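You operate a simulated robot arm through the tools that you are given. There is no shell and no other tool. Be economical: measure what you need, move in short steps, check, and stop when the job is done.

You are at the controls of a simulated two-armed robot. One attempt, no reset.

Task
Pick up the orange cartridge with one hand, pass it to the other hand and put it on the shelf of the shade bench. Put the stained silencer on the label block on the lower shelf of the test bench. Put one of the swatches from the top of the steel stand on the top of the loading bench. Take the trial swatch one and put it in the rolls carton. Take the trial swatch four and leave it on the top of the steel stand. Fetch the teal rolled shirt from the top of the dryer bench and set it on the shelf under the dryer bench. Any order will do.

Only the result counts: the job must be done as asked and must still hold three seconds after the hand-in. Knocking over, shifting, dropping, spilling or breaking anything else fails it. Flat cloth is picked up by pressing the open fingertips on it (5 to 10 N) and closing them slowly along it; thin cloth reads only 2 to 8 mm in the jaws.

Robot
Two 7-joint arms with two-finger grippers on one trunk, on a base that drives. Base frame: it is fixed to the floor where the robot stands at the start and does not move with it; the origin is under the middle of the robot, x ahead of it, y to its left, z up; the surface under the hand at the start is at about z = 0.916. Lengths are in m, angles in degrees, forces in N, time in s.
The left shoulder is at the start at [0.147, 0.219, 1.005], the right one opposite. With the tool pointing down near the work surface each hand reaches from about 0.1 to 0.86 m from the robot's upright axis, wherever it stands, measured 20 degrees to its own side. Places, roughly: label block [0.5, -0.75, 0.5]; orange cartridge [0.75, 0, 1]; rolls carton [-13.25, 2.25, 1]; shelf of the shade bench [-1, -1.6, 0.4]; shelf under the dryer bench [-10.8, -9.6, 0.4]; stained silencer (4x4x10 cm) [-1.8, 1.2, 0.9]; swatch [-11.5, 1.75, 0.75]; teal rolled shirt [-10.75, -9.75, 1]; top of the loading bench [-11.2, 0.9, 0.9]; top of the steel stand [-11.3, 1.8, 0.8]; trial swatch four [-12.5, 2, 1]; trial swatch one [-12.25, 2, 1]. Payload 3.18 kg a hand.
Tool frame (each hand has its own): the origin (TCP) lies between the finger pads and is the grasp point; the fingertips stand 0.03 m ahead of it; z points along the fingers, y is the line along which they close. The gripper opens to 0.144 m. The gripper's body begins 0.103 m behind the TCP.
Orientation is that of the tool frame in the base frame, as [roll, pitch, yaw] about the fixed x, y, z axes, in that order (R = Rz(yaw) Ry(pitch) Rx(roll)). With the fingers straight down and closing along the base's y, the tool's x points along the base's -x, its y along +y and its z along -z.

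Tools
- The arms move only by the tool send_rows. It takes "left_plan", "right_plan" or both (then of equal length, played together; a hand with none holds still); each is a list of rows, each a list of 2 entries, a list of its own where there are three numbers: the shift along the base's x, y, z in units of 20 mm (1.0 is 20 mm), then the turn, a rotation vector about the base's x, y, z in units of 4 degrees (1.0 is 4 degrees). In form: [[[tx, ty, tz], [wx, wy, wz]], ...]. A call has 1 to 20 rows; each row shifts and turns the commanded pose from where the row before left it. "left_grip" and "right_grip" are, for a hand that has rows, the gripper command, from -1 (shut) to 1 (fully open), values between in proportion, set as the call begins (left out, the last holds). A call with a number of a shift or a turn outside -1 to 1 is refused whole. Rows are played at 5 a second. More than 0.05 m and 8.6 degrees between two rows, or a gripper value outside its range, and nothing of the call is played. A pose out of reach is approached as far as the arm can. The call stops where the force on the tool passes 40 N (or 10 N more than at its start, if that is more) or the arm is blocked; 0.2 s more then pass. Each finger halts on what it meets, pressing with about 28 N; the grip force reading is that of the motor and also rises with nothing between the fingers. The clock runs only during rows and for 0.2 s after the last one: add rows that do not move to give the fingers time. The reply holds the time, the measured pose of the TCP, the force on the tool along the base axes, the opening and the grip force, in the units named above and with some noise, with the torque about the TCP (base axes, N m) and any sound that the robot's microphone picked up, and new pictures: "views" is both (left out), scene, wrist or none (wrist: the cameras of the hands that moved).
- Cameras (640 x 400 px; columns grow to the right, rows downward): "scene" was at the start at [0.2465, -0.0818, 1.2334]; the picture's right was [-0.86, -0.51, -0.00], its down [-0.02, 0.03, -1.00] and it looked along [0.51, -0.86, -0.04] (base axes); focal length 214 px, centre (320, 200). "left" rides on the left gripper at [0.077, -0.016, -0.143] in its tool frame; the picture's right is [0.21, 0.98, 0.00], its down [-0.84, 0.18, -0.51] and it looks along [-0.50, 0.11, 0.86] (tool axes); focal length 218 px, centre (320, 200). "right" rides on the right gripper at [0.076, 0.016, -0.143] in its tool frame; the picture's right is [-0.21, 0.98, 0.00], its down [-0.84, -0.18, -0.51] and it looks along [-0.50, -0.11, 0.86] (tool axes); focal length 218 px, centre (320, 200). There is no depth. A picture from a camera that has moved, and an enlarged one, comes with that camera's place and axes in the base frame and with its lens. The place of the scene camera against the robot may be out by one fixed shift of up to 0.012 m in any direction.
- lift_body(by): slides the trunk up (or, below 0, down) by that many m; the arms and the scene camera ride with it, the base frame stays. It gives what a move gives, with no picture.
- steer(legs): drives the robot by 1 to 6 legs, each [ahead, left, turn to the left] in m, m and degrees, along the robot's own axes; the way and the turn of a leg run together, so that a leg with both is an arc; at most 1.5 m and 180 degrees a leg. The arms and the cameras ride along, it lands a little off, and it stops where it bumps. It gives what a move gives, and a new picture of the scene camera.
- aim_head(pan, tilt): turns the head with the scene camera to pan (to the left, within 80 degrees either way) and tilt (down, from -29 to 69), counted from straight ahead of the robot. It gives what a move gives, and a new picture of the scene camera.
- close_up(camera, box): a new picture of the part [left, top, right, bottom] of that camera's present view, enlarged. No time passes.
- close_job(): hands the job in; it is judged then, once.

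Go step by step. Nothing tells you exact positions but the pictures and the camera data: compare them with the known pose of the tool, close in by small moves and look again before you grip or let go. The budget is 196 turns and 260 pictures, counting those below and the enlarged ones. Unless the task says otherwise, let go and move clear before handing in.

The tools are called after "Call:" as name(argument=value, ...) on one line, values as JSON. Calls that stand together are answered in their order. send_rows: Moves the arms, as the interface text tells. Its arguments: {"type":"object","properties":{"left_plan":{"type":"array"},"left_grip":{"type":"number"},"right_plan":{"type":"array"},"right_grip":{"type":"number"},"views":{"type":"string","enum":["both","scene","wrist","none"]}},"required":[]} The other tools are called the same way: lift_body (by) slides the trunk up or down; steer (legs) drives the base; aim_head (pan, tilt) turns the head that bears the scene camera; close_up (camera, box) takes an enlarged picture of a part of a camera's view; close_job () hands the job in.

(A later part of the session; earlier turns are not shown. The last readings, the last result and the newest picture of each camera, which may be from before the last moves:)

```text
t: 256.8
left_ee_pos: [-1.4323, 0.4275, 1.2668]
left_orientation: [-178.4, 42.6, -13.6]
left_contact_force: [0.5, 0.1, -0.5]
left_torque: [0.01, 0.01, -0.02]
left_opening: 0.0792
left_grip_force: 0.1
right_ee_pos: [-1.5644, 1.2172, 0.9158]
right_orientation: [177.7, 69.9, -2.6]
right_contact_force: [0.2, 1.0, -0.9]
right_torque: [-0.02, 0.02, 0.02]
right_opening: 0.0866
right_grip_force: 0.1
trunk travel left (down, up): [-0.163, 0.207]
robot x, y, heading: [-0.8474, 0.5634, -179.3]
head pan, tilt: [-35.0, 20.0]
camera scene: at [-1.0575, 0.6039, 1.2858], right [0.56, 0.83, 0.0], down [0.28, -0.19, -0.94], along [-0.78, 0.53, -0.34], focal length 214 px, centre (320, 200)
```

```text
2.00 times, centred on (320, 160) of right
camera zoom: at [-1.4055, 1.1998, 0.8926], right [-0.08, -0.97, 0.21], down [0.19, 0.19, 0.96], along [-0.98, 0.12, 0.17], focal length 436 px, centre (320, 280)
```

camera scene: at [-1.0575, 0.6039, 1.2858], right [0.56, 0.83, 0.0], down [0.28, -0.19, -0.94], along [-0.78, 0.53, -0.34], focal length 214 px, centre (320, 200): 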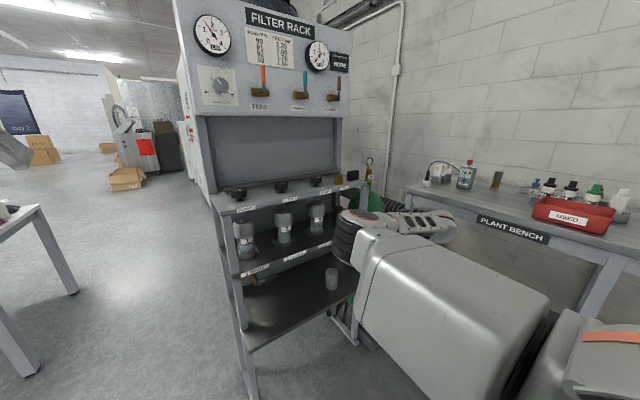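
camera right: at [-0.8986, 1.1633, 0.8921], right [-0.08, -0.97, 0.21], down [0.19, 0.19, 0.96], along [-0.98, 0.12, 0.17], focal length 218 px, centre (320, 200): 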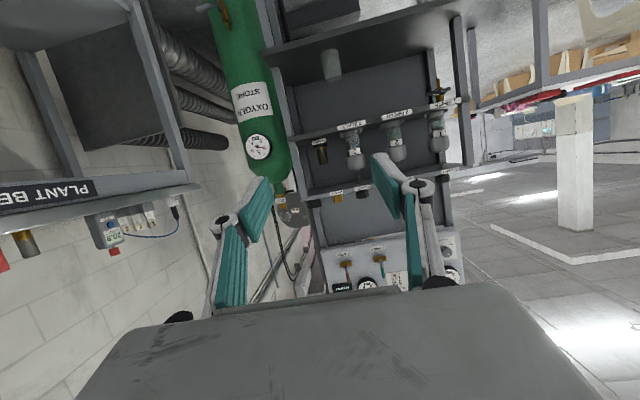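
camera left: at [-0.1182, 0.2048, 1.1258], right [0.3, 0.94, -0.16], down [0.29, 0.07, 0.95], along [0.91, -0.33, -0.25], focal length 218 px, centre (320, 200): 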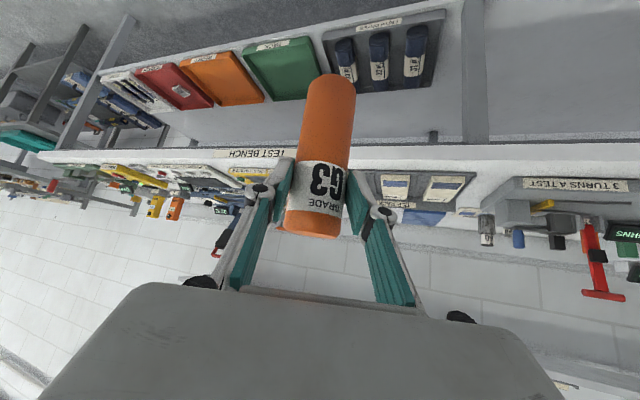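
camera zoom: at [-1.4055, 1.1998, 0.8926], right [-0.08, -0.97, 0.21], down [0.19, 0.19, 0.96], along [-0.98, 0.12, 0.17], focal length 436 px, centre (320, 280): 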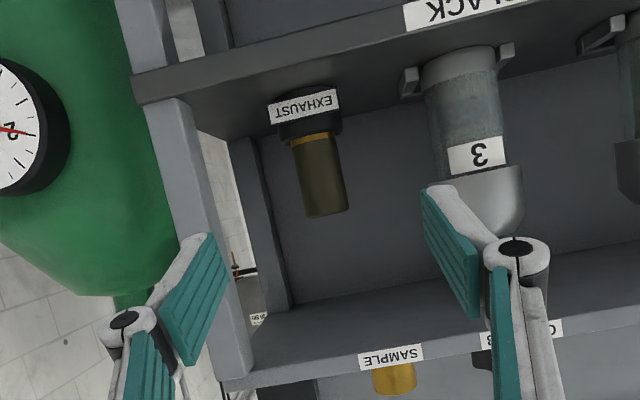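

The silencer body (z 0.83–0.90) is near [−1.83, 1.23]. The right-hand post is close, so I'll yaw the hand 20° to come in slightly from the left.

Call:
send_rows(right_plan=[[[0, -0.46, 0.1], [0, 0, -1]], [[0, -0.46, 0.1], [0, 0, -1]], [[0, -0.46, 0.1], [0, 0, -1]], [[0, -0.46, 0.1], [0, 0, -1]], [[0, -0.46, 0.1], [0, 0, -1]]], views="none")

Call:
steer(legs=[[0.1, 0, 0]])

Call:
close_up(camera="right", box=[80, 0, 560, 300])

```text
t: 258.1
left_ee_pos: [-1.4306, 0.4283, 1.267]
left_orientation: [-178.5, 42.7, -13.6]
left_contact_force: [-0.8, 0.5, -0.3]
left_torque: [0.01, -0.01, 0.01]
left_opening: 0.0794
left_grip_force: 0.0
right_ee_pos: [-1.4955, 1.2675, 0.9094]
right_orientation: [178.1, 68.4, -32.2]
right_contact_force: [0.2, 0.4, 0.3]
right_torque: [0.0, 0.01, 0.01]
right_opening: 0.0862
right_grip_force: 0.0
trunk travel left (down, up): [-0.163, 0.207]
robot x, y, heading: [-0.8527, 0.5614, -179.0]
head pan, tilt: [-35.0, 20.0]
stopped in row 5 (right hand): the arm was blocked; the commanded pose is now the measured one
```

```text
t: 259.3
left_ee_pos: [-1.5334, 0.4275, 1.2668]
left_orientation: [-178.3, 42.6, -13.8]
left_contact_force: [-0.3, -0.5, -0.4]
left_torque: [-0.01, -0.01, 0.0]
left_opening: 0.079
left_grip_force: 0.0
right_ee_pos: [-1.5993, 1.2648, 0.9125]
right_orientation: [178.1, 68.5, -32.2]
right_contact_force: [0.3, -0.3, -0.2]
right_torque: [0.01, -0.01, 0.01]
right_opening: 0.0865
right_grip_force: 0.1
trunk travel left (down, up): [-0.163, 0.207]
robot x, y, heading: [-0.953, 0.5569, -179.1]
head pan, tilt: [-35.0, 20.0]
camera scene: at [-1.1593, 0.6028, 1.2858], right [0.56, 0.83, 0.0], down [0.28, -0.19, -0.94], along [-0.78, 0.53, -0.34], focal length 214 px, centre (320, 200)
```

scene: 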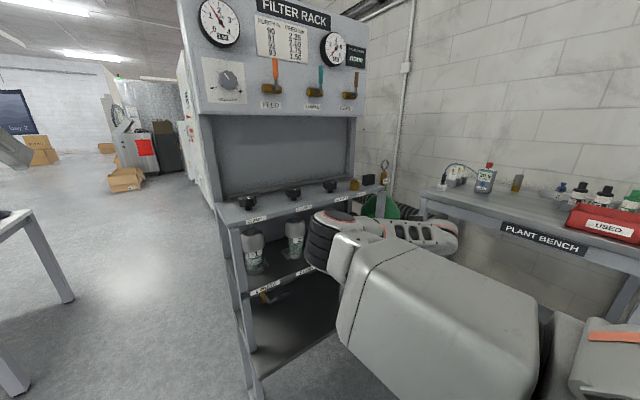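

```text
1.33 times, centred on (320, 150) of right
camera zoom: at [-1.4694, 1.1722, 0.8929], right [-0.56, -0.8, 0.21], down [0.24, 0.08, 0.97], along [-0.79, 0.59, 0.15], focal length 291 px, centre (320, 267)
```

zoom: 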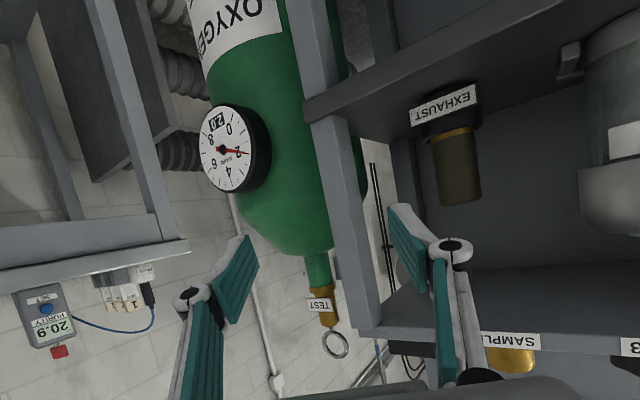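

The hand swung further than wanted and the elbow would come close to the rack. I'll back up, turn the base 15° left so the elbow clears, and re-approach.

Call:
steer(legs=[[-0.25, 0, 0], [0, 0, 15], [0.08, -0.146, 0]])

Call:
close_up(camera="right", box=[80, 0, 560, 300])

```text
t: 263.5
left_ee_pos: [-1.3481, 0.4022, 1.2671]
left_orientation: [-178.3, 42.5, 1.3]
left_contact_force: [0.3, -0.4, 0.3]
left_torque: [0.0, 0.01, 0.0]
left_opening: 0.0791
left_grip_force: 0.0
right_ee_pos: [-1.628, 1.1969, 0.9124]
right_orientation: [178.0, 68.6, -17.1]
right_contact_force: [0.1, 0.1, 0.4]
right_torque: [0.01, 0.0, 0.03]
right_opening: 0.0863
right_grip_force: 0.2
trunk travel left (down, up): [-0.163, 0.207]
robot x, y, heading: [-0.8231, 0.6817, -164.1]
head pan, tilt: [-35.0, 20.0]
camera scene: at [-1.0336, 0.6686, 1.2858], right [0.33, 0.94, 0.0], down [0.32, -0.11, -0.94], along [-0.89, 0.31, -0.34], focal length 214 px, centre (320, 200)
```

scene: 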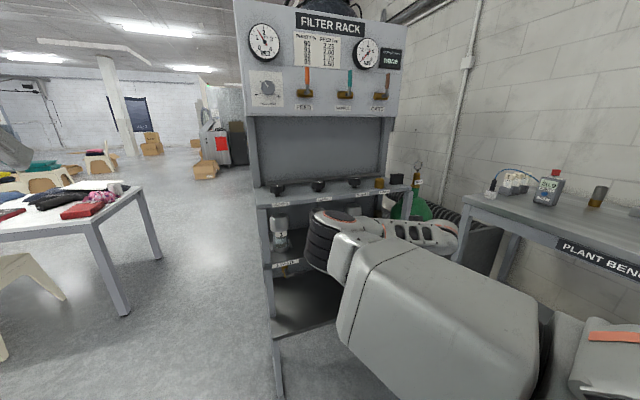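

```text
1.33 times, centred on (320, 150) of right
camera zoom: at [-1.4782, 1.1398, 0.8925], right [-0.33, -0.92, 0.21], down [0.21, 0.14, 0.97], along [-0.92, 0.37, 0.15], focal length 291 px, centre (320, 267)
```

zoom: 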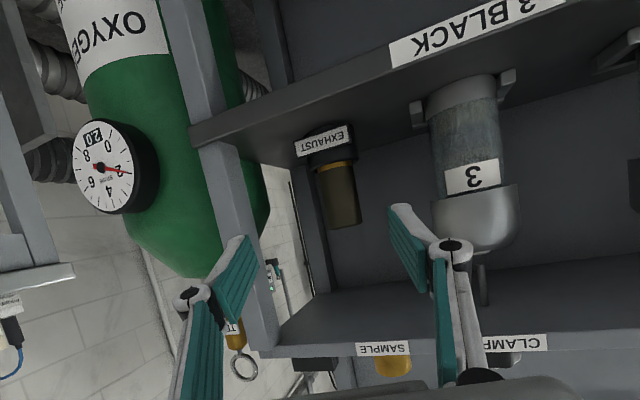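

I make the silencer at [−1.803, 1.228]. I'll drive most of the way, then fine-tune.

Call:
steer(legs=[[0.09, -0.04, 0]])

Call:
send_rows(right_plan=[[[0, 0, -0.5], [0, 0, 0]], [[0, 0, -0.5], [0, 0, 0]], [[0, 0, -0.5], [0, 0, 0]]], views="wrist")

```text
t: 264.6
left_ee_pos: [-1.4461, 0.4155, 1.2673]
left_orientation: [-178.4, 42.6, 1.4]
left_contact_force: [-0.4, -0.1, -1.0]
left_torque: [0.01, 0.01, -0.01]
left_opening: 0.0793
left_grip_force: 0.1
right_ee_pos: [-1.725, 1.2115, 0.9112]
right_orientation: [178.0, 68.6, -17.4]
right_contact_force: [0.0, -0.8, -1.1]
right_torque: [0.0, 0.03, -0.02]
right_opening: 0.0862
right_grip_force: 0.1
trunk travel left (down, up): [-0.163, 0.207]
robot x, y, heading: [-0.9211, 0.6922, -164.1]
head pan, tilt: [-35.0, 20.0]
camera scene: at [-1.1317, 0.682, 1.2858], right [0.33, 0.94, 0.0], down [0.32, -0.11, -0.94], along [-0.89, 0.31, -0.34], focal length 214 px, centre (320, 200)
```

scene: 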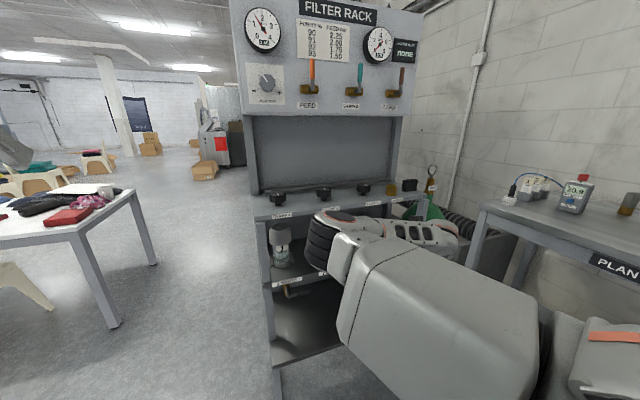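

```text
t: 265.4
left_ee_pos: [-1.4449, 0.4164, 1.2672]
left_orientation: [-178.2, 42.6, 1.4]
left_contact_force: [-0.5, -0.1, 0.0]
left_torque: [-0.02, 0.0, -0.02]
left_opening: 0.0792
left_grip_force: 0.1
right_ee_pos: [-1.7244, 1.212, 0.8801]
right_orientation: [178.0, 68.6, -17.2]
right_contact_force: [0.1, -0.5, 0.0]
right_torque: [-0.02, 0.0, 0.01]
right_opening: 0.0862
right_grip_force: 0.1
trunk travel left (down, up): [-0.163, 0.207]
robot x, y, heading: [-0.9167, 0.6953, -164.2]
head pan, tilt: [-35.0, 20.0]
camera right: at [-1.5757, 1.1537, 0.8615], right [-0.33, -0.92, 0.21], down [0.21, 0.14, 0.97], along [-0.92, 0.37, 0.15], focal length 218 px, centre (320, 200)
```

right: 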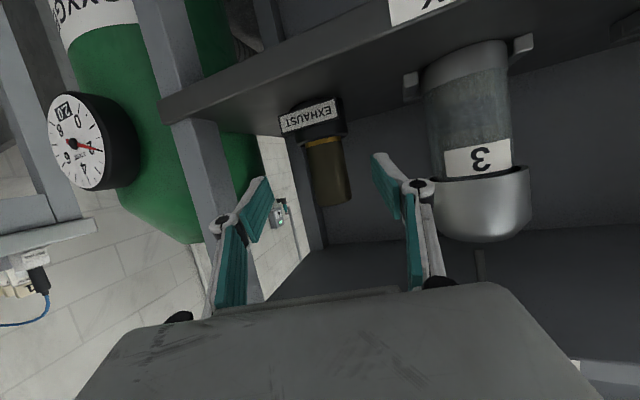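

Lined up. A short final advance with the arm.

Call:
send_rows(right_plan=[[[-0.9, 0.11, -0.1], [0, 0, 0]], [[-0.9, 0.11, -0.1], [0, 0, 0]], [[-0.9, 0.11, -0.1], [0, 0, 0]], [[-0.9, 0.11, -0.1], [0, 0, 0]]], views="wrist")

```text
t: 266.4
left_ee_pos: [-1.4453, 0.4157, 1.2669]
left_orientation: [-178.2, 42.5, 1.4]
left_contact_force: [-0.3, 0.3, 0.5]
left_torque: [-0.01, 0.01, -0.02]
left_opening: 0.0793
left_grip_force: 0.0
right_ee_pos: [-1.7957, 1.2198, 0.8754]
right_orientation: [178.1, 68.6, -17.3]
right_contact_force: [0.1, 0.7, -0.5]
right_torque: [-0.03, 0.02, -0.02]
right_opening: 0.086
right_grip_force: 0.1
trunk travel left (down, up): [-0.163, 0.207]
robot x, y, heading: [-0.9181, 0.694, -164.5]
head pan, tilt: [-35.0, 20.0]
camera right: at [-1.6463, 1.162, 0.8556], right [-0.33, -0.92, 0.21], down [0.21, 0.14, 0.97], along [-0.92, 0.37, 0.15], focal length 218 px, centre (320, 200)
```

right: 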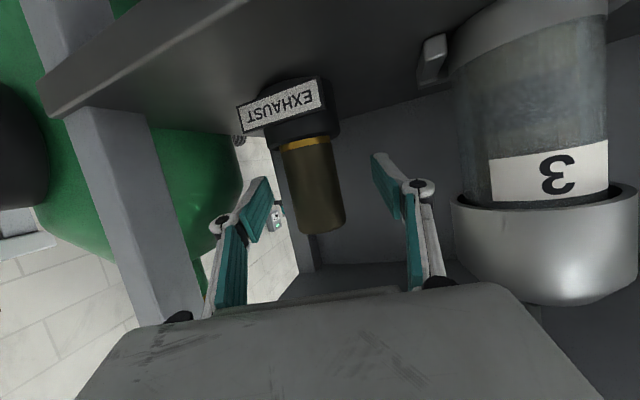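

The silencer is between the jaws. Centre by 3 mm and close.

Call:
send_rows(right_plan=[[[0, 0.17, 0], [0, 0, 0]], [[0, 0, 0], [0, 0, 0]], [[0, 0, 0], [0, 0, 0]], [[0, 0, 0], [0, 0, 0]]], right_grip=-1, views="wrist")

```text
t: 267.4
left_ee_pos: [-1.4449, 0.415, 1.2674]
left_orientation: [-178.3, 42.7, 1.5]
left_contact_force: [0.8, -1.2, -0.4]
left_torque: [-0.01, 0.01, -0.01]
left_opening: 0.0794
left_grip_force: 0.1
right_ee_pos: [-1.7949, 1.2241, 0.8751]
right_orientation: [178.0, 68.6, -17.3]
right_contact_force: [0.6, 2.0, 0.5]
right_torque: [0.05, -0.08, 0.0]
right_opening: 0.0376
right_grip_force: 27.9
trunk travel left (down, up): [-0.163, 0.207]
robot x, y, heading: [-0.9236, 0.6957, -164.4]
head pan, tilt: [-35.0, 20.0]
camera right: at [-1.6461, 1.1655, 0.8558], right [-0.33, -0.92, 0.21], down [0.21, 0.14, 0.97], along [-0.92, 0.37, 0.15], focal length 218 px, centre (320, 200)
```

right: 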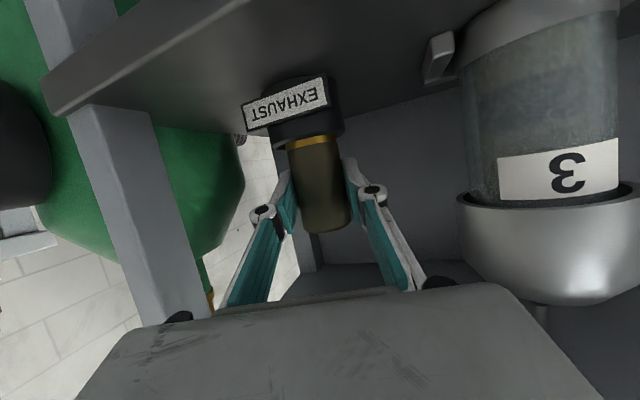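

Gripped. Lift straight up out of the holder.

Call:
send_rows(right_plan=[[[0, 0, 0.5], [0, 0, 0]], [[0, 0, 0.5], [0, 0, 0]], [[0, 0, 0.5], [0, 0, 0]], [[0, 0, 0.5], [0, 0, 0]], [[0, 0, 0.4], [0, 0, 0]]], views="wrist")

```text
t: 268.6
left_ee_pos: [-1.444, 0.4162, 1.2671]
left_orientation: [-178.3, 42.7, 1.4]
left_contact_force: [0.2, 0.0, 0.0]
left_torque: [-0.03, 0.0, 0.0]
left_opening: 0.0792
left_grip_force: 0.0
right_ee_pos: [-1.7976, 1.2234, 0.9235]
right_orientation: [177.9, 68.6, -17.3]
right_contact_force: [1.6, 0.0, -1.3]
right_torque: [-0.02, -0.02, 0.01]
right_opening: 0.0377
right_grip_force: 28.0
trunk travel left (down, up): [-0.163, 0.207]
robot x, y, heading: [-0.9225, 0.6943, -164.2]
head pan, tilt: [-35.0, 20.0]
camera right: at [-1.6478, 1.1653, 0.904], right [-0.33, -0.92, 0.21], down [0.21, 0.14, 0.97], along [-0.92, 0.37, 0.15], focal length 218 px, centre (320, 200)
```

right: 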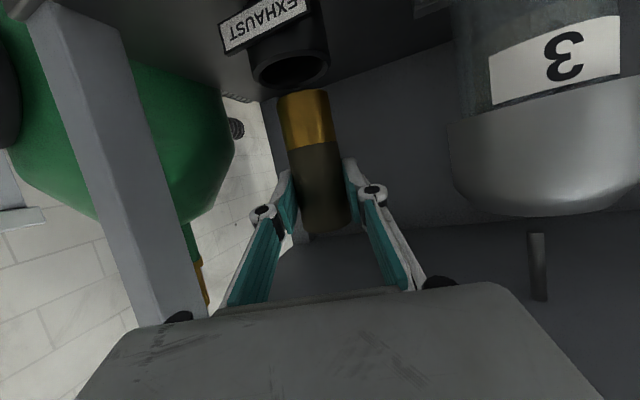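

It's free of the holder. A little higher, then back out along the approach line.

Call:
send_rows(right_plan=[[[0, 0, 0.5], [0, 0, 0]], [[0, 0, 0.3], [0, 0, 0]]], views="none")

Call:
steer(legs=[[-0.16, 0.09, 0], [-0.4, 0, 0]])

Call:
close_up(camera="right", box=[0, 0, 640, 400])

```text
t: 269.2
left_ee_pos: [-1.4441, 0.4161, 1.2677]
left_orientation: [-178.2, 42.6, 1.5]
left_contact_force: [-0.3, 1.0, -0.6]
left_torque: [0.0, -0.03, 0.01]
left_opening: 0.0794
left_grip_force: 0.2
right_ee_pos: [-1.7969, 1.2229, 0.9394]
right_orientation: [178.1, 68.5, -17.3]
right_contact_force: [0.3, 0.0, -1.1]
right_torque: [0.01, -0.01, 0.01]
right_opening: 0.0376
right_grip_force: 27.8
trunk travel left (down, up): [-0.163, 0.207]
robot x, y, heading: [-0.9248, 0.6949, -164.3]
head pan, tilt: [-35.0, 20.0]
```

```text
t: 272.9
left_ee_pos: [-0.8783, 0.479, 1.267]
left_orientation: [-178.3, 42.6, 1.6]
left_contact_force: [-0.1, 0.4, -0.3]
left_torque: [0.02, -0.03, 0.03]
left_opening: 0.0793
left_grip_force: 0.1
right_ee_pos: [-1.2312, 1.286, 0.9391]
right_orientation: [178.0, 68.5, -17.2]
right_contact_force: [-1.1, 0.6, -1.8]
right_torque: [0.0, -0.02, -0.03]
right_opening: 0.0378
right_grip_force: 28.1
trunk travel left (down, up): [-0.163, 0.207]
robot x, y, heading: [-0.3559, 0.7582, -164.0]
head pan, tilt: [-35.0, 20.0]
camera scene: at [-0.5648, 0.7457, 1.2858], right [0.33, 0.95, 0.0], down [0.32, -0.11, -0.94], along [-0.89, 0.31, -0.34], focal length 214 px, centre (320, 200)
```

scene: 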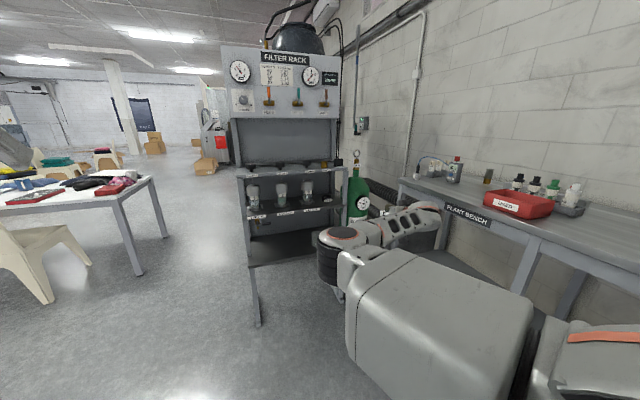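

```text
1.00 times, centred on (320, 200) of right (not enlarged: the box is as wide or as high as the picture)
camera zoom: at [-1.0827, 1.2282, 0.9192], right [-0.33, -0.92, 0.21], down [0.21, 0.14, 0.97], along [-0.92, 0.36, 0.15], focal length 218 px, centre (320, 200)
```

zoom: 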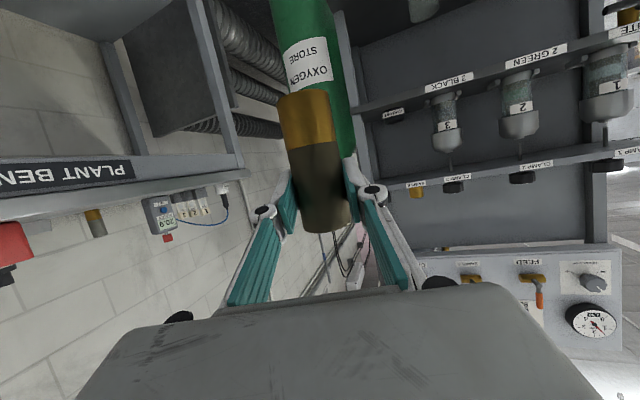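

Silencer secured. Now to the test bench: I'll turn to face it with clearance for the hand.

Call:
steer(legs=[[0.15, 0, 0], [0, 0, 164], [-0.05, -0.75, 0]])

Call:
aim_head(pan=-35, tilt=35)

Call:
close_up(camera="scene", box=[240, 90, 400, 190])

```text
t: 287.7
left_ee_pos: [0.036, 0.0903, 1.2672]
left_orientation: [-178.4, 42.6, 166.5]
left_contact_force: [0.5, -0.3, -0.1]
left_torque: [0.03, 0.01, -0.02]
left_opening: 0.079
left_grip_force: 0.1
right_ee_pos: [0.1697, -0.7806, 0.9385]
right_orientation: [178.0, 68.5, 147.8]
right_contact_force: [0.5, 0.6, -1.4]
right_torque: [-0.01, 0.02, 0.01]
right_opening: 0.0376
right_grip_force: 28.0
trunk travel left (down, up): [-0.163, 0.207]
robot x, y, heading: [-0.5395, -0.0434, 1.0]
head pan, tilt: [-35.0, 20.0]
camera scene: at [-0.3322, -0.1035, 1.2858], right [-0.56, -0.83, 0.0], down [-0.28, 0.19, -0.94], along [0.78, -0.53, -0.34], focal length 214 px, centre (320, 200)
```

scene: 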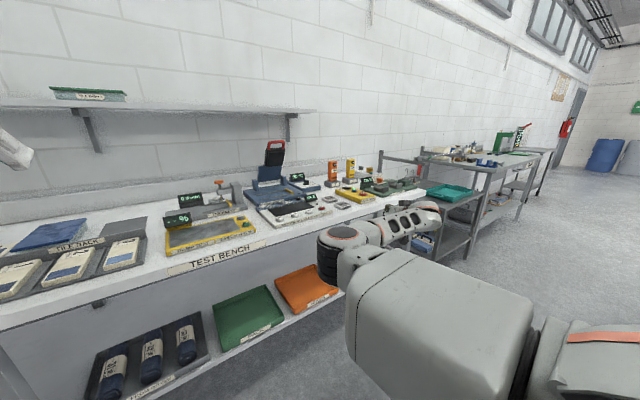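

```text
t: 288.5
left_ee_pos: [0.036, 0.0895, 1.2665]
left_orientation: [-178.3, 42.5, 166.5]
left_contact_force: [0.0, 0.4, -0.2]
left_torque: [0.01, 0.02, 0.01]
left_opening: 0.079
left_grip_force: 0.1
right_ee_pos: [0.1692, -0.7803, 0.939]
right_orientation: [178.1, 68.6, 147.9]
right_contact_force: [-0.6, 0.1, -0.9]
right_torque: [0.02, 0.0, 0.04]
right_opening: 0.0376
right_grip_force: 28.1
trunk travel left (down, up): [-0.163, 0.207]
robot x, y, heading: [-0.5441, -0.0471, 0.8]
head pan, tilt: [-35.0, 35.0]
camera scene: at [-0.3364, -0.1006, 1.262], right [-0.56, -0.83, 0.0], down [-0.47, 0.32, -0.82], along [0.68, -0.46, -0.57], focal length 214 px, centre (320, 200)
```

scene: 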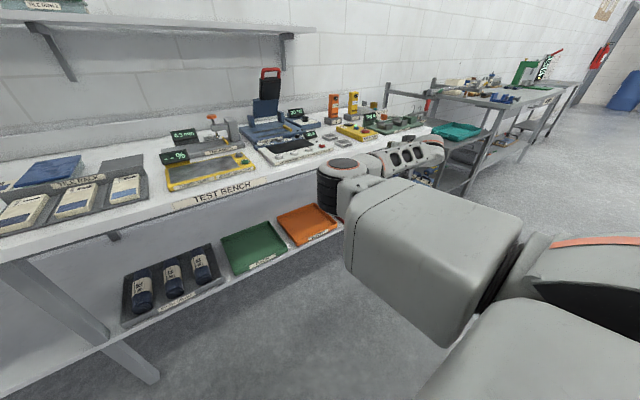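

```text
4.00 times, centred on (320, 140) of scene
camera zoom: at [-0.3364, -0.1006, 1.262], right [-0.56, -0.83, 0.0], down [-0.47, 0.32, -0.82], along [0.68, -0.46, -0.57], focal length 858 px, centre (320, 440)
```

zoom: 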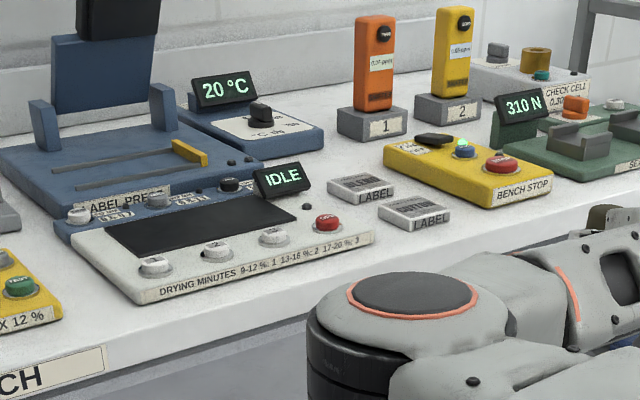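

The target is the label block in the red tray on the lower shelf. I'll yaw the hand straight ahead and lower it in front of the bench.

Call:
send_rows(right_plan=[[[-0.2, 0.2, -0.5], [0, 0, 0.8]], [[-0.2, 0.2, -0.5], [0, 0, 0.8]], [[-0.2, 0.2, -0.5], [0, 0, 0.8]], [[-0.2, 0.2, -0.5], [0, 0, 0.8]], [[-0.2, 0.2, -0.5], [0, 0, 0.8]], [[-0.2, 0.2, -0.5], [0, 0, 0.8]], [[-0.2, 0.2, -0.5], [0, 0, 0.8]], [[0, 0.2, -0.7], [0, 0, 0.8]], [[0, 0.2, -0.7], [0, 0, 0.8]], [[0, 0.2, -0.7], [0, 0, 0.8]], [[0, 0, -0.7], [0, 0, 0]], [[0, 0, -0.7], [0, 0, 0]], [[0, 0, -0.7], [0, 0, 0]], [[0, 0, -0.7], [0, 0, 0]], [[0, 0, -0.7], [0, 0, 0]]], views="wrist")

```text
t: 291.7
left_ee_pos: [0.0361, 0.0898, 1.2659]
left_orientation: [-178.3, 42.6, 166.5]
left_contact_force: [0.7, -0.5, -0.6]
left_torque: [0.03, 0.01, 0.0]
left_opening: 0.0793
left_grip_force: 0.0
right_ee_pos: [0.1429, -0.7408, 0.7561]
right_orientation: [177.9, 68.6, 179.8]
right_contact_force: [0.0, 0.4, -1.6]
right_torque: [0.0, 0.03, 0.02]
right_opening: 0.038
right_grip_force: 28.4
trunk travel left (down, up): [-0.163, 0.207]
robot x, y, heading: [-0.5414, -0.0421, 0.9]
head pan, tilt: [-35.0, 35.0]
camera right: at [-0.0203, -0.7288, 0.7368], right [0.05, 0.98, 0.21], down [-0.16, -0.2, 0.97], along [0.99, -0.08, 0.15], focal length 218 px, centre (320, 200)
```

right: 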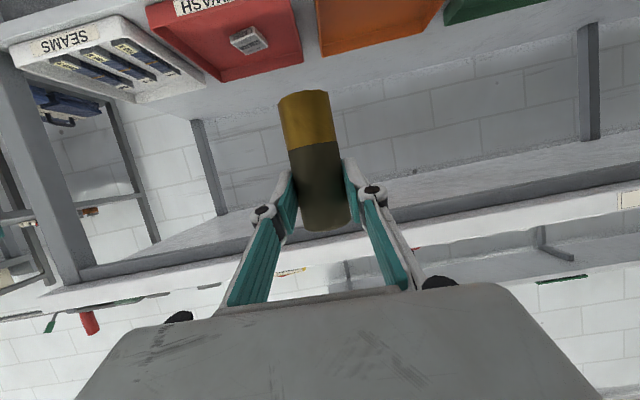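

The label block in the red "REWASH" tray is around [0.47, −0.835, 0.46]. I'll lower the hand and edge closer for a better look.

Call:
send_rows(right_plan=[[[0, 0, -0.8], [0, 0, 0]], [[0, 0, -0.8], [0, 0, 0]], [[0, 0, -0.8], [0, 0, 0]], [[0, 0, -0.8], [0, 0, 0]], [[0, 0, -0.8], [0, 0, 0]], [[0, 0, -0.8], [0, 0, 0]], [[0, 0, -0.8], [0, 0, 0]]], views="none")

Call:
steer(legs=[[0.15, -0.09, 0]])

Call:
close_up(camera="right", box=[0, 0, 640, 400])

```text
t: 293.3
left_ee_pos: [0.0362, 0.0891, 1.2666]
left_orientation: [-178.3, 42.6, 166.5]
left_contact_force: [0.7, -0.4, 0.5]
left_torque: [0.01, 0.0, 0.03]
left_opening: 0.0791
left_grip_force: 0.2
right_ee_pos: [0.141, -0.742, 0.645]
right_orientation: [178.0, 68.6, 179.9]
right_contact_force: [0.5, -0.2, -0.4]
right_torque: [0.01, 0.0, 0.03]
right_opening: 0.0378
right_grip_force: 28.0
trunk travel left (down, up): [-0.163, 0.207]
robot x, y, heading: [-0.5436, -0.0443, 0.7]
head pan, tilt: [-35.0, 35.0]
```

```text
t: 294.7
left_ee_pos: [0.1844, 0.004, 1.2673]
left_orientation: [-178.5, 42.7, 166.6]
left_contact_force: [-0.4, -0.7, 0.1]
left_torque: [0.0, 0.02, 0.01]
left_opening: 0.0791
left_grip_force: 0.0
right_ee_pos: [0.2918, -0.8275, 0.6449]
right_orientation: [177.9, 68.6, 179.9]
right_contact_force: [-0.5, -0.1, -2.6]
right_torque: [0.01, -0.03, 0.02]
right_opening: 0.0379
right_grip_force: 28.1
trunk travel left (down, up): [-0.163, 0.207]
robot x, y, heading: [-0.3898, -0.1292, 1.3]
head pan, tilt: [-35.0, 35.0]
camera scene: at [-0.1874, -0.1876, 1.2619], right [-0.56, -0.83, 0.0], down [-0.48, 0.32, -0.82], along [0.68, -0.46, -0.57], focal length 214 px, centre (320, 200)
```

scene: 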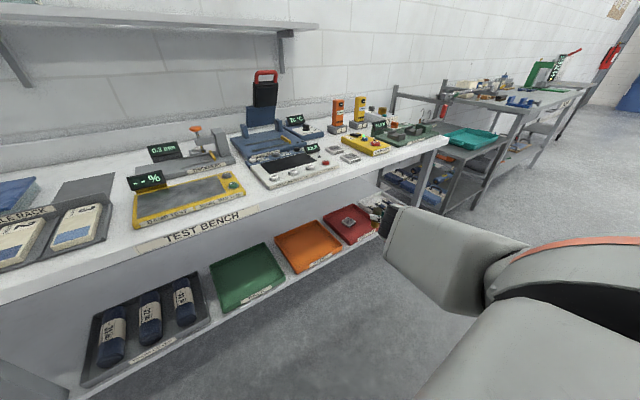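

```text
1.00 times, centred on (320, 200) of right (not enlarged: the box is as wide or as high as the picture)
camera zoom: at [0.1294, -0.8152, 0.6251], right [0.05, 0.98, 0.21], down [-0.16, -0.2, 0.97], along [0.99, -0.08, 0.15], focal length 218 px, centre (320, 200)
```

zoom: 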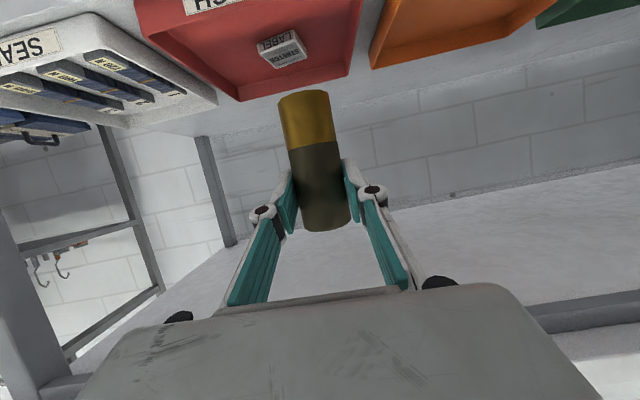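

Call:
close_up(camera="right", box=[220, 0, 380, 100])

Call:
close_up(camera="scene", box=[290, 190, 410, 265])

```text
4.00 times, centred on (300, 50) of right
camera zoom: at [0.1294, -0.8152, 0.6251], right [0.05, 0.98, 0.21], down [-0.16, -0.2, 0.97], along [0.99, -0.08, 0.15], focal length 873 px, centre (400, 800)
```

zoom: 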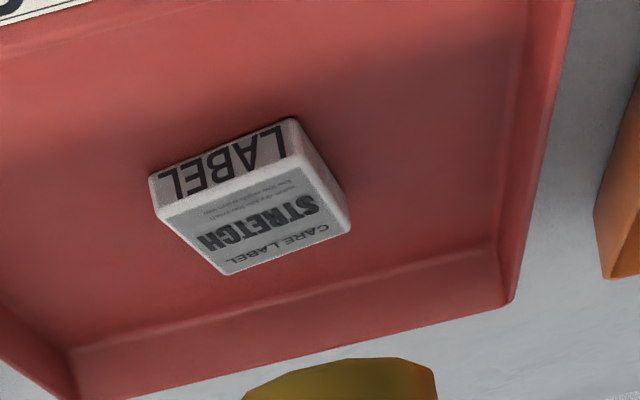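

```text
5.33 times, centred on (350, 228) of scene
camera zoom: at [-0.1874, -0.1876, 1.2619], right [-0.56, -0.83, 0.0], down [-0.48, 0.32, -0.82], along [0.68, -0.46, -0.57], focal length 1144 px, centre (160, 53)
```

zoom: 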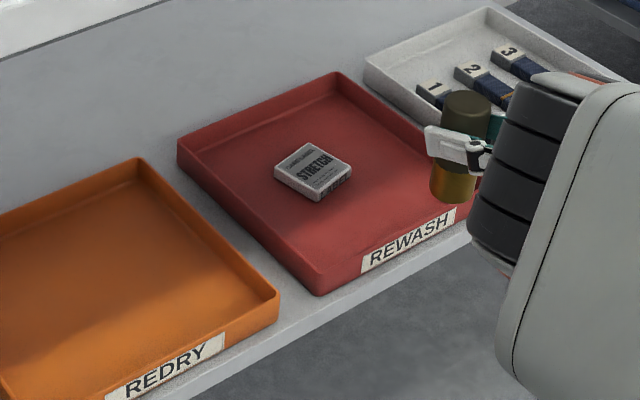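

The block's top centre is about [0.495, −0.851, 0.449], roughly 6×5 cm. I'll move the silencer over it in stages.

Call:
send_rows(right_plan=[[[0, 0, -0.7], [0, 0, 0]], [[0, 0, -0.7], [0, 0, 0]], [[0, 0, -0.7], [0, 0, 0]]], views="none")

Call:
steer(legs=[[0.17, -0.025, -1]])

Call:
close_up(camera="right", box=[0, 0, 640, 400])

```text
t: 295.5
left_ee_pos: [0.1835, 0.0035, 1.2666]
left_orientation: [-178.3, 42.5, 166.6]
left_contact_force: [0.5, -1.0, -0.5]
left_torque: [0.01, 0.01, 0.0]
left_opening: 0.0794
left_grip_force: 0.0
right_ee_pos: [0.2917, -0.8264, 0.6034]
right_orientation: [178.0, 68.5, 179.9]
right_contact_force: [0.1, -0.9, -0.8]
right_torque: [-0.01, -0.02, -0.02]
right_opening: 0.0378
right_grip_force: 28.4
trunk travel left (down, up): [-0.163, 0.207]
robot x, y, heading: [-0.3921, -0.1327, 0.9]
head pan, tilt: [-35.0, 35.0]
```

```text
t: 297.0
left_ee_pos: [0.3509, -0.0307, 1.266]
left_orientation: [-178.4, 42.6, 165.5]
left_contact_force: [-0.7, -0.4, 0.2]
left_torque: [-0.01, 0.04, 0.0]
left_opening: 0.0792
left_grip_force: 0.0
right_ee_pos: [0.4423, -0.8636, 0.6028]
right_orientation: [178.1, 68.5, 178.8]
right_contact_force: [0.5, -0.6, -0.8]
right_torque: [0.0, 0.02, -0.02]
right_opening: 0.0379
right_grip_force: 28.5
trunk travel left (down, up): [-0.163, 0.207]
robot x, y, heading: [-0.2317, -0.1542, -0.1]
head pan, tilt: [-35.0, 35.0]
camera scene: at [-0.0236, -0.2149, 1.2618], right [-0.57, -0.82, 0.0], down [-0.47, 0.33, -0.82], along [0.67, -0.47, -0.57], focal length 214 px, centre (320, 200)
```

scene: 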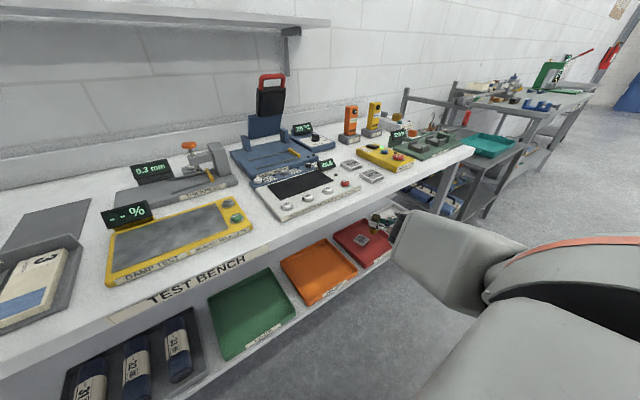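

```text
1.00 times, centred on (320, 200) of right (not enlarged: the box is as wide or as high as the picture)
camera zoom: at [0.2805, -0.8487, 0.5835], right [0.07, 0.98, 0.21], down [-0.16, -0.19, 0.97], along [0.98, -0.1, 0.15], focal length 218 px, centre (320, 200)
```

zoom: 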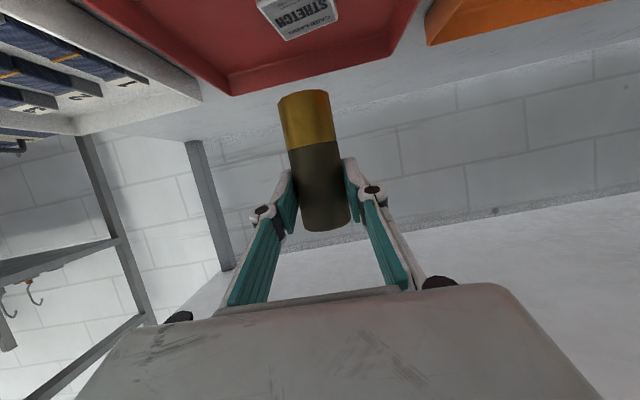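

Block centre refined to [0.493, −0.852]. Moving over it with the arm and lowering partway.

Call:
send_rows(right_plan=[[[0.78, 0.15, 0], [0, 0, 0]], [[0.78, 0.15, 0], [0, 0, 0]], [[0.78, 0.15, 0], [0, 0, 0]], [[0.78, 0.15, 0], [0, 0, 0]], [[0, 0, -0.7], [0, 0, 0]], [[0, 0, -0.7], [0, 0, 0]], [[0, 0, -0.7], [0, 0, 0]], [[0, 0, -0.7], [0, 0, 0]]], views="wrist")

Call:
close_up(camera="scene", box=[320, 200, 440, 275])

```text
t: 298.8
left_ee_pos: [0.3511, -0.0317, 1.2663]
left_orientation: [-178.4, 42.6, 165.5]
left_contact_force: [-0.3, -0.1, -0.4]
left_torque: [-0.01, 0.01, -0.02]
left_opening: 0.0796
left_grip_force: 0.0
right_ee_pos: [0.5011, -0.8494, 0.5686]
right_orientation: [178.0, 68.7, 178.7]
right_contact_force: [-0.1, 0.3, -0.9]
right_torque: [-0.03, 0.01, -0.02]
right_opening: 0.0378
right_grip_force: 28.4
right hand out of reach, approached as far as the arm can: row 7, 8
trunk travel left (down, up): [-0.163, 0.207]
robot x, y, heading: [-0.2296, -0.1573, -0.0]
head pan, tilt: [-35.0, 35.0]
camera right: at [0.3388, -0.8334, 0.5494], right [0.07, 0.98, 0.21], down [-0.16, -0.19, 0.97], along [0.98, -0.1, 0.15], focal length 218 px, centre (320, 200)
```

right: 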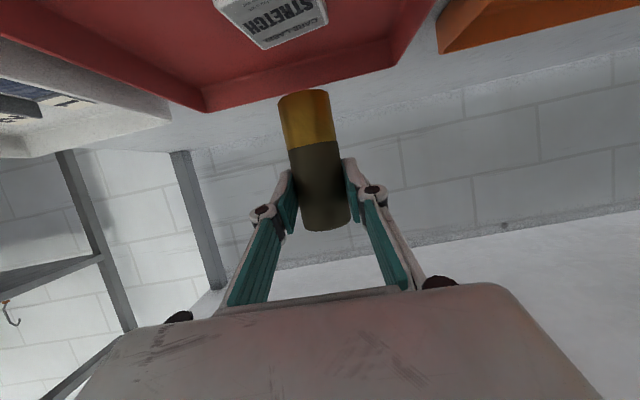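

```text
5.33 times, centred on (380, 238) of scene
camera zoom: at [-0.0242, -0.2149, 1.2619], right [-0.57, -0.82, 0.0], down [-0.47, 0.33, -0.82], along [0.67, -0.47, -0.57], focal length 1144 px, centre (0, 0)
```

zoom: 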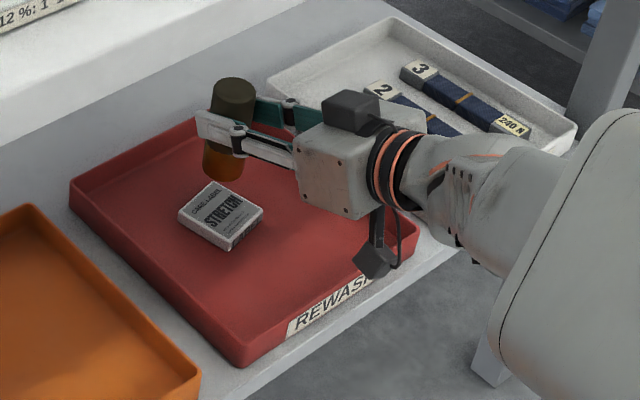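

Alignment is good: silencer within a few mm of the block's centre. I'll lower with the trunk.

Call:
send_rows(right_plan=[[[0.15, -0.2, 0], [0, 0, 0]]], views="none")

Call:
lift_body(by=-0.035)

Call:
close_up(camera="scene", box=[320, 200, 440, 275])

```text
t: 299.2
left_ee_pos: [0.351, -0.0307, 1.2677]
left_orientation: [-178.3, 42.6, 165.4]
left_contact_force: [0.1, -0.1, 0.3]
left_torque: [-0.01, 0.02, 0.03]
left_opening: 0.0792
left_grip_force: 0.0
right_ee_pos: [0.5029, -0.8523, 0.5732]
right_orientation: [178.1, 68.6, 178.9]
right_contact_force: [0.0, -0.3, -0.3]
right_torque: [-0.04, 0.03, 0.01]
right_opening: 0.0376
right_grip_force: 27.9
right hand out of reach, approached as far as the arm can: row 1
trunk travel left (down, up): [-0.163, 0.207]
robot x, y, heading: [-0.226, -0.1569, -0.4]
head pan, tilt: [-35.0, 35.0]
```

```text
t: 300.0
left_ee_pos: [0.3481, -0.0296, 1.2347]
left_orientation: [-178.3, 42.9, 165.4]
left_contact_force: [-1.2, -0.3, 0.7]
left_torque: [-0.01, -0.07, 0.03]
left_opening: 0.0794
left_grip_force: 0.2
right_ee_pos: [0.5029, -0.8511, 0.5403]
right_orientation: [178.2, 68.8, 178.9]
right_contact_force: [0.2, 0.0, -1.3]
right_torque: [-0.03, 0.03, -0.03]
right_opening: 0.0375
right_grip_force: 28.4
trunk travel left (down, up): [-0.128, 0.242]
robot x, y, heading: [-0.2309, -0.1567, 0.1]
head pan, tilt: [-35.0, 35.0]
```

```text
5.33 times, centred on (380, 238) of scene
camera zoom: at [0.0112, -0.2145, 1.2219], right [-0.57, -0.82, 0.0], down [-0.47, 0.33, -0.82], along [0.67, -0.47, -0.57], focal length 1144 px, centre (0, 0)
```

zoom: 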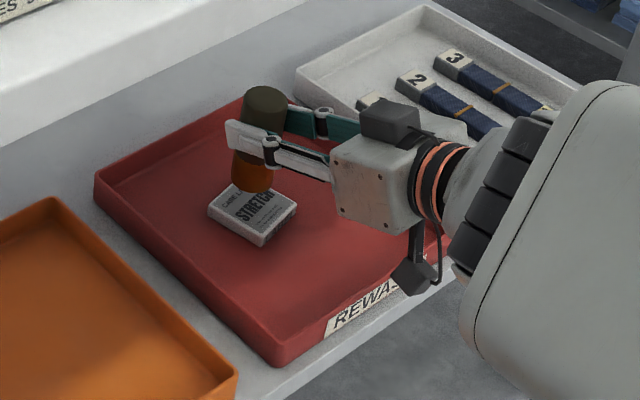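

Call:
send_rows(right_plan=[[[0, 0, -0.3], [0, 0, 0]], [[0, 0, -0.3], [0, 0, 0]], [[0, 0, -0.2], [0, 0, 0]]], views="none")

Call:
close_up(camera="scene", box=[320, 200, 440, 275])

```text
t: 300.8
left_ee_pos: [0.3526, -0.0313, 1.2317]
left_orientation: [-178.3, 42.6, 165.4]
left_contact_force: [-0.3, -0.2, 0.5]
left_torque: [0.01, 0.0, 0.02]
left_opening: 0.0793
left_grip_force: 0.0
right_ee_pos: [0.5026, -0.853, 0.5205]
right_orientation: [178.0, 68.4, 178.8]
right_contact_force: [0.2, 0.9, -1.8]
right_torque: [0.01, 0.01, -0.05]
right_opening: 0.0379
right_grip_force: 28.2
trunk travel left (down, up): [-0.128, 0.242]
robot x, y, heading: [-0.2284, -0.1582, -0.2]
head pan, tilt: [-35.0, 35.0]
```

```text
5.33 times, centred on (380, 238) of scene
camera zoom: at [0.0133, -0.2148, 1.221], right [-0.57, -0.82, 0.0], down [-0.47, 0.33, -0.82], along [0.67, -0.47, -0.57], focal length 1144 px, centre (0, 0)
```

zoom: 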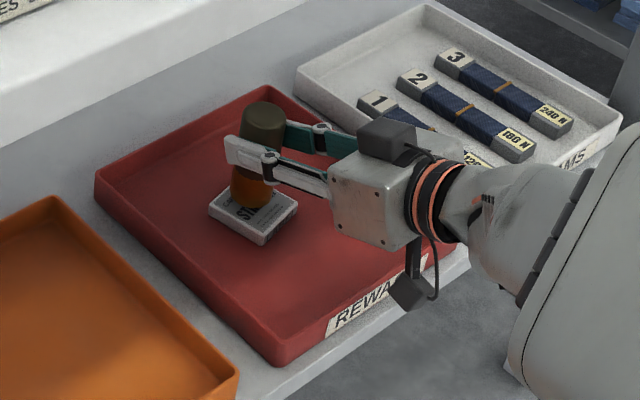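

Call:
send_rows(right_plan=[[[0, 0, -0.15], [0, 0, 0]], [[0, 0, -0.15], [0, 0, 0]], [[0, 0, 0], [0, 0, 0]]], views="none")

Call:
send_rows(right_plan=[[[0, 0, -0.15], [0, 0, 0]], [[0, 0, 0], [0, 0, 0]]], views="none")

```text
t: 301.6
left_ee_pos: [0.3521, -0.0313, 1.2314]
left_orientation: [-178.2, 42.6, 165.5]
left_contact_force: [-0.3, 0.2, -0.4]
left_torque: [-0.02, -0.02, -0.02]
left_opening: 0.0792
left_grip_force: 0.0
right_ee_pos: [0.5033, -0.854, 0.5163]
right_orientation: [178.1, 68.7, 178.8]
right_contact_force: [0.0, 0.4, -1.9]
right_torque: [0.03, -0.02, -0.01]
right_opening: 0.0378
right_grip_force: 28.3
trunk travel left (down, up): [-0.128, 0.242]
robot x, y, heading: [-0.2271, -0.1547, -0.3]
head pan, tilt: [-35.0, 35.0]
```

```text
t: 302.2
left_ee_pos: [0.3507, -0.0305, 1.2322]
left_orientation: [-178.3, 42.6, 165.5]
left_contact_force: [0.4, -0.9, 0.2]
left_torque: [0.01, 0.01, -0.02]
left_opening: 0.0795
left_grip_force: 0.1
right_ee_pos: [0.5042, -0.8506, 0.5145]
right_orientation: [178.1, 68.7, 178.8]
right_contact_force: [-0.6, 0.5, -0.8]
right_torque: [0.01, -0.03, 0.03]
right_opening: 0.0376
right_grip_force: 28.4
trunk travel left (down, up): [-0.128, 0.242]
robot x, y, heading: [-0.2319, -0.1571, -0.2]
head pan, tilt: [-35.0, 35.0]
```

Call:
send_rows(right_plan=[[[0, 0, -0.15], [0, 0, 0]], [[0, 0, -0.15], [0, 0, 0]], [[0, 0, 0], [0, 0, 0]]], views="none")

Call:
close_up(camera="scene", box=[330, 205, 410, 255])

```text
t: 303.0
left_ee_pos: [0.351, -0.0303, 1.2329]
left_orientation: [-178.4, 42.7, 165.5]
left_contact_force: [0.4, 0.4, 0.4]
left_torque: [0.0, -0.02, 0.01]
left_opening: 0.0791
left_grip_force: 0.0
right_ee_pos: [0.5017, -0.852, 0.5141]
right_orientation: [178.1, 68.6, 178.8]
right_contact_force: [0.9, 0.7, 1.4]
right_torque: [-0.07, -0.09, -0.02]
right_opening: 0.0376
right_grip_force: 28.1
right hand out of reach, approached as far as the arm can: row 1
trunk travel left (down, up): [-0.128, 0.242]
robot x, y, heading: [-0.2293, -0.1569, -0.4]
head pan, tilt: [-35.0, 35.0]
```

```text
8.00 times, centred on (370, 230) of scene
camera zoom: at [0.013, -0.2146, 1.2212], right [-0.57, -0.82, 0.0], down [-0.47, 0.33, -0.82], along [0.67, -0.47, -0.57], focal length 1716 px, centre (-80, -40)
```

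zoom: 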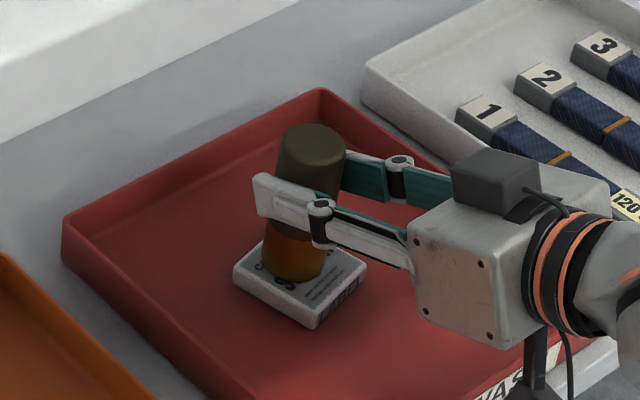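

It's touching the block and well centred. I'll press a touch and release.

Call:
lift_body(by=-0.002)

Call:
send_rows(right_plan=[[[0, 0, 0], [0, 0, 0]], [[0, 0, 0], [0, 0, 0]], [[0, 0, 0], [0, 0, 0]]], right_grip=-0.2, views="none")

Call:
close_up(camera="scene", box=[330, 205, 410, 255])

```text
t: 303.5
left_ee_pos: [0.3504, -0.0298, 1.2315]
left_orientation: [-178.2, 42.8, 165.5]
left_contact_force: [0.5, -0.3, 0.0]
left_torque: [0.03, 0.03, 0.01]
left_opening: 0.0791
left_grip_force: 0.1
right_ee_pos: [0.5033, -0.8517, 0.5145]
right_orientation: [178.1, 68.8, 178.7]
right_contact_force: [-3.1, 0.1, 11.3]
right_torque: [-0.18, 0.18, -0.02]
right_opening: 0.0377
right_grip_force: 27.8
trunk travel left (down, up): [-0.126, 0.244]
robot x, y, heading: [-0.2306, -0.1538, -0.1]
head pan, tilt: [-35.0, 35.0]
```

```text
t: 304.3
left_ee_pos: [0.3524, -0.0304, 1.2294]
left_orientation: [-178.3, 42.6, 165.5]
left_contact_force: [-0.5, 0.2, -0.2]
left_torque: [-0.01, 0.02, 0.02]
left_opening: 0.0793
left_grip_force: 0.0
right_ee_pos: [0.5017, -0.8515, 0.5097]
right_orientation: [178.1, 68.5, 178.7]
right_contact_force: [0.1, -0.2, 0.7]
right_torque: [0.02, 0.0, -0.01]
right_opening: 0.0576
right_grip_force: 0.1
trunk travel left (down, up): [-0.126, 0.244]
robot x, y, heading: [-0.2265, -0.1584, -0.1]
head pan, tilt: [-35.0, 35.0]
```

```text
8.00 times, centred on (370, 230) of scene
camera zoom: at [0.0153, -0.2146, 1.2186], right [-0.57, -0.82, 0.0], down [-0.47, 0.33, -0.82], along [0.67, -0.47, -0.57], focal length 1716 px, centre (-80, -40)
```

zoom: 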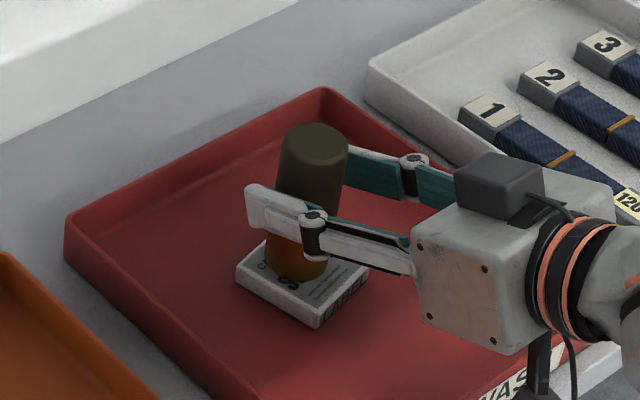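

It stands on the block. Open wider and back straight off.

Call:
send_rows(right_plan=[[[0, 0, 0], [0, 0, 0]], [[0, 0, 0], [0, 0, 0]]], right_grip=0.4, views="none")

Call:
steer(legs=[[-0.4, 0, 0]])

Call:
close_up(camera="scene", box=[280, 150, 440, 250])

```text
t: 304.9
left_ee_pos: [0.352, -0.0308, 1.2304]
left_orientation: [-178.3, 42.6, 165.5]
left_contact_force: [-0.5, -0.4, 0.4]
left_torque: [-0.03, 0.0, 0.02]
left_opening: 0.0792
left_grip_force: 0.0
right_ee_pos: [0.5023, -0.8506, 0.5106]
right_orientation: [178.1, 68.6, 178.8]
right_contact_force: [0.2, 0.4, 0.3]
right_torque: [0.02, -0.01, 0.01]
right_opening: 0.1008
right_grip_force: 0.1
trunk travel left (down, up): [-0.126, 0.244]
robot x, y, heading: [-0.2316, -0.1544, -0.0]
head pan, tilt: [-35.0, 35.0]
```

```text
t: 307.4
left_ee_pos: [-0.0478, -0.0305, 1.2304]
left_orientation: [-178.4, 42.6, 165.5]
left_contact_force: [-0.3, -0.2, 0.8]
left_torque: [0.02, -0.04, -0.02]
left_opening: 0.0794
left_grip_force: 0.2
right_ee_pos: [0.1024, -0.8504, 0.5104]
right_orientation: [178.1, 68.6, 178.9]
right_contact_force: [0.3, -0.1, -0.5]
right_torque: [0.0, 0.02, 0.03]
right_opening: 0.1009
right_grip_force: 0.1
trunk travel left (down, up): [-0.126, 0.244]
robot x, y, heading: [-0.6302, -0.1557, -0.1]
head pan, tilt: [-35.0, 35.0]
camera scene: at [-0.3841, -0.2142, 1.2187], right [-0.58, -0.82, 0.0], down [-0.47, 0.33, -0.82], along [0.67, -0.47, -0.57], focal length 214 px, centre (320, 200)
```

scene: 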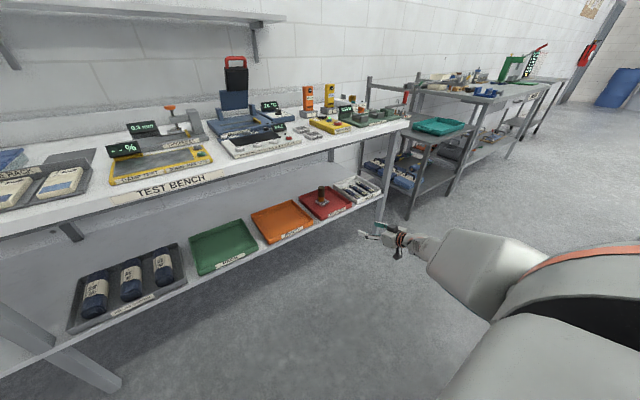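

```text
4.00 times, centred on (360, 200) of scene
camera zoom: at [-0.3841, -0.2142, 1.2187], right [-0.58, -0.82, 0.0], down [-0.47, 0.33, -0.82], along [0.67, -0.47, -0.57], focal length 858 px, centre (160, 200)
```

zoom: 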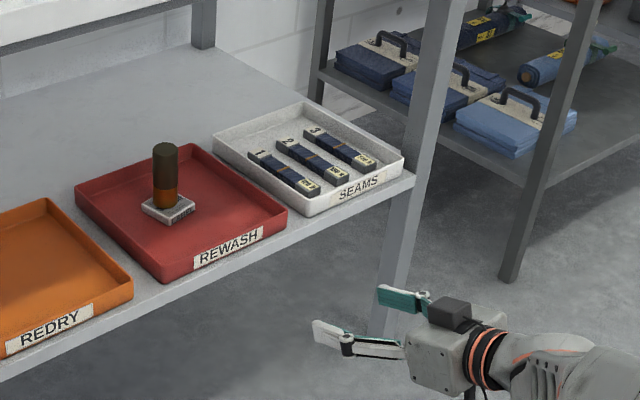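

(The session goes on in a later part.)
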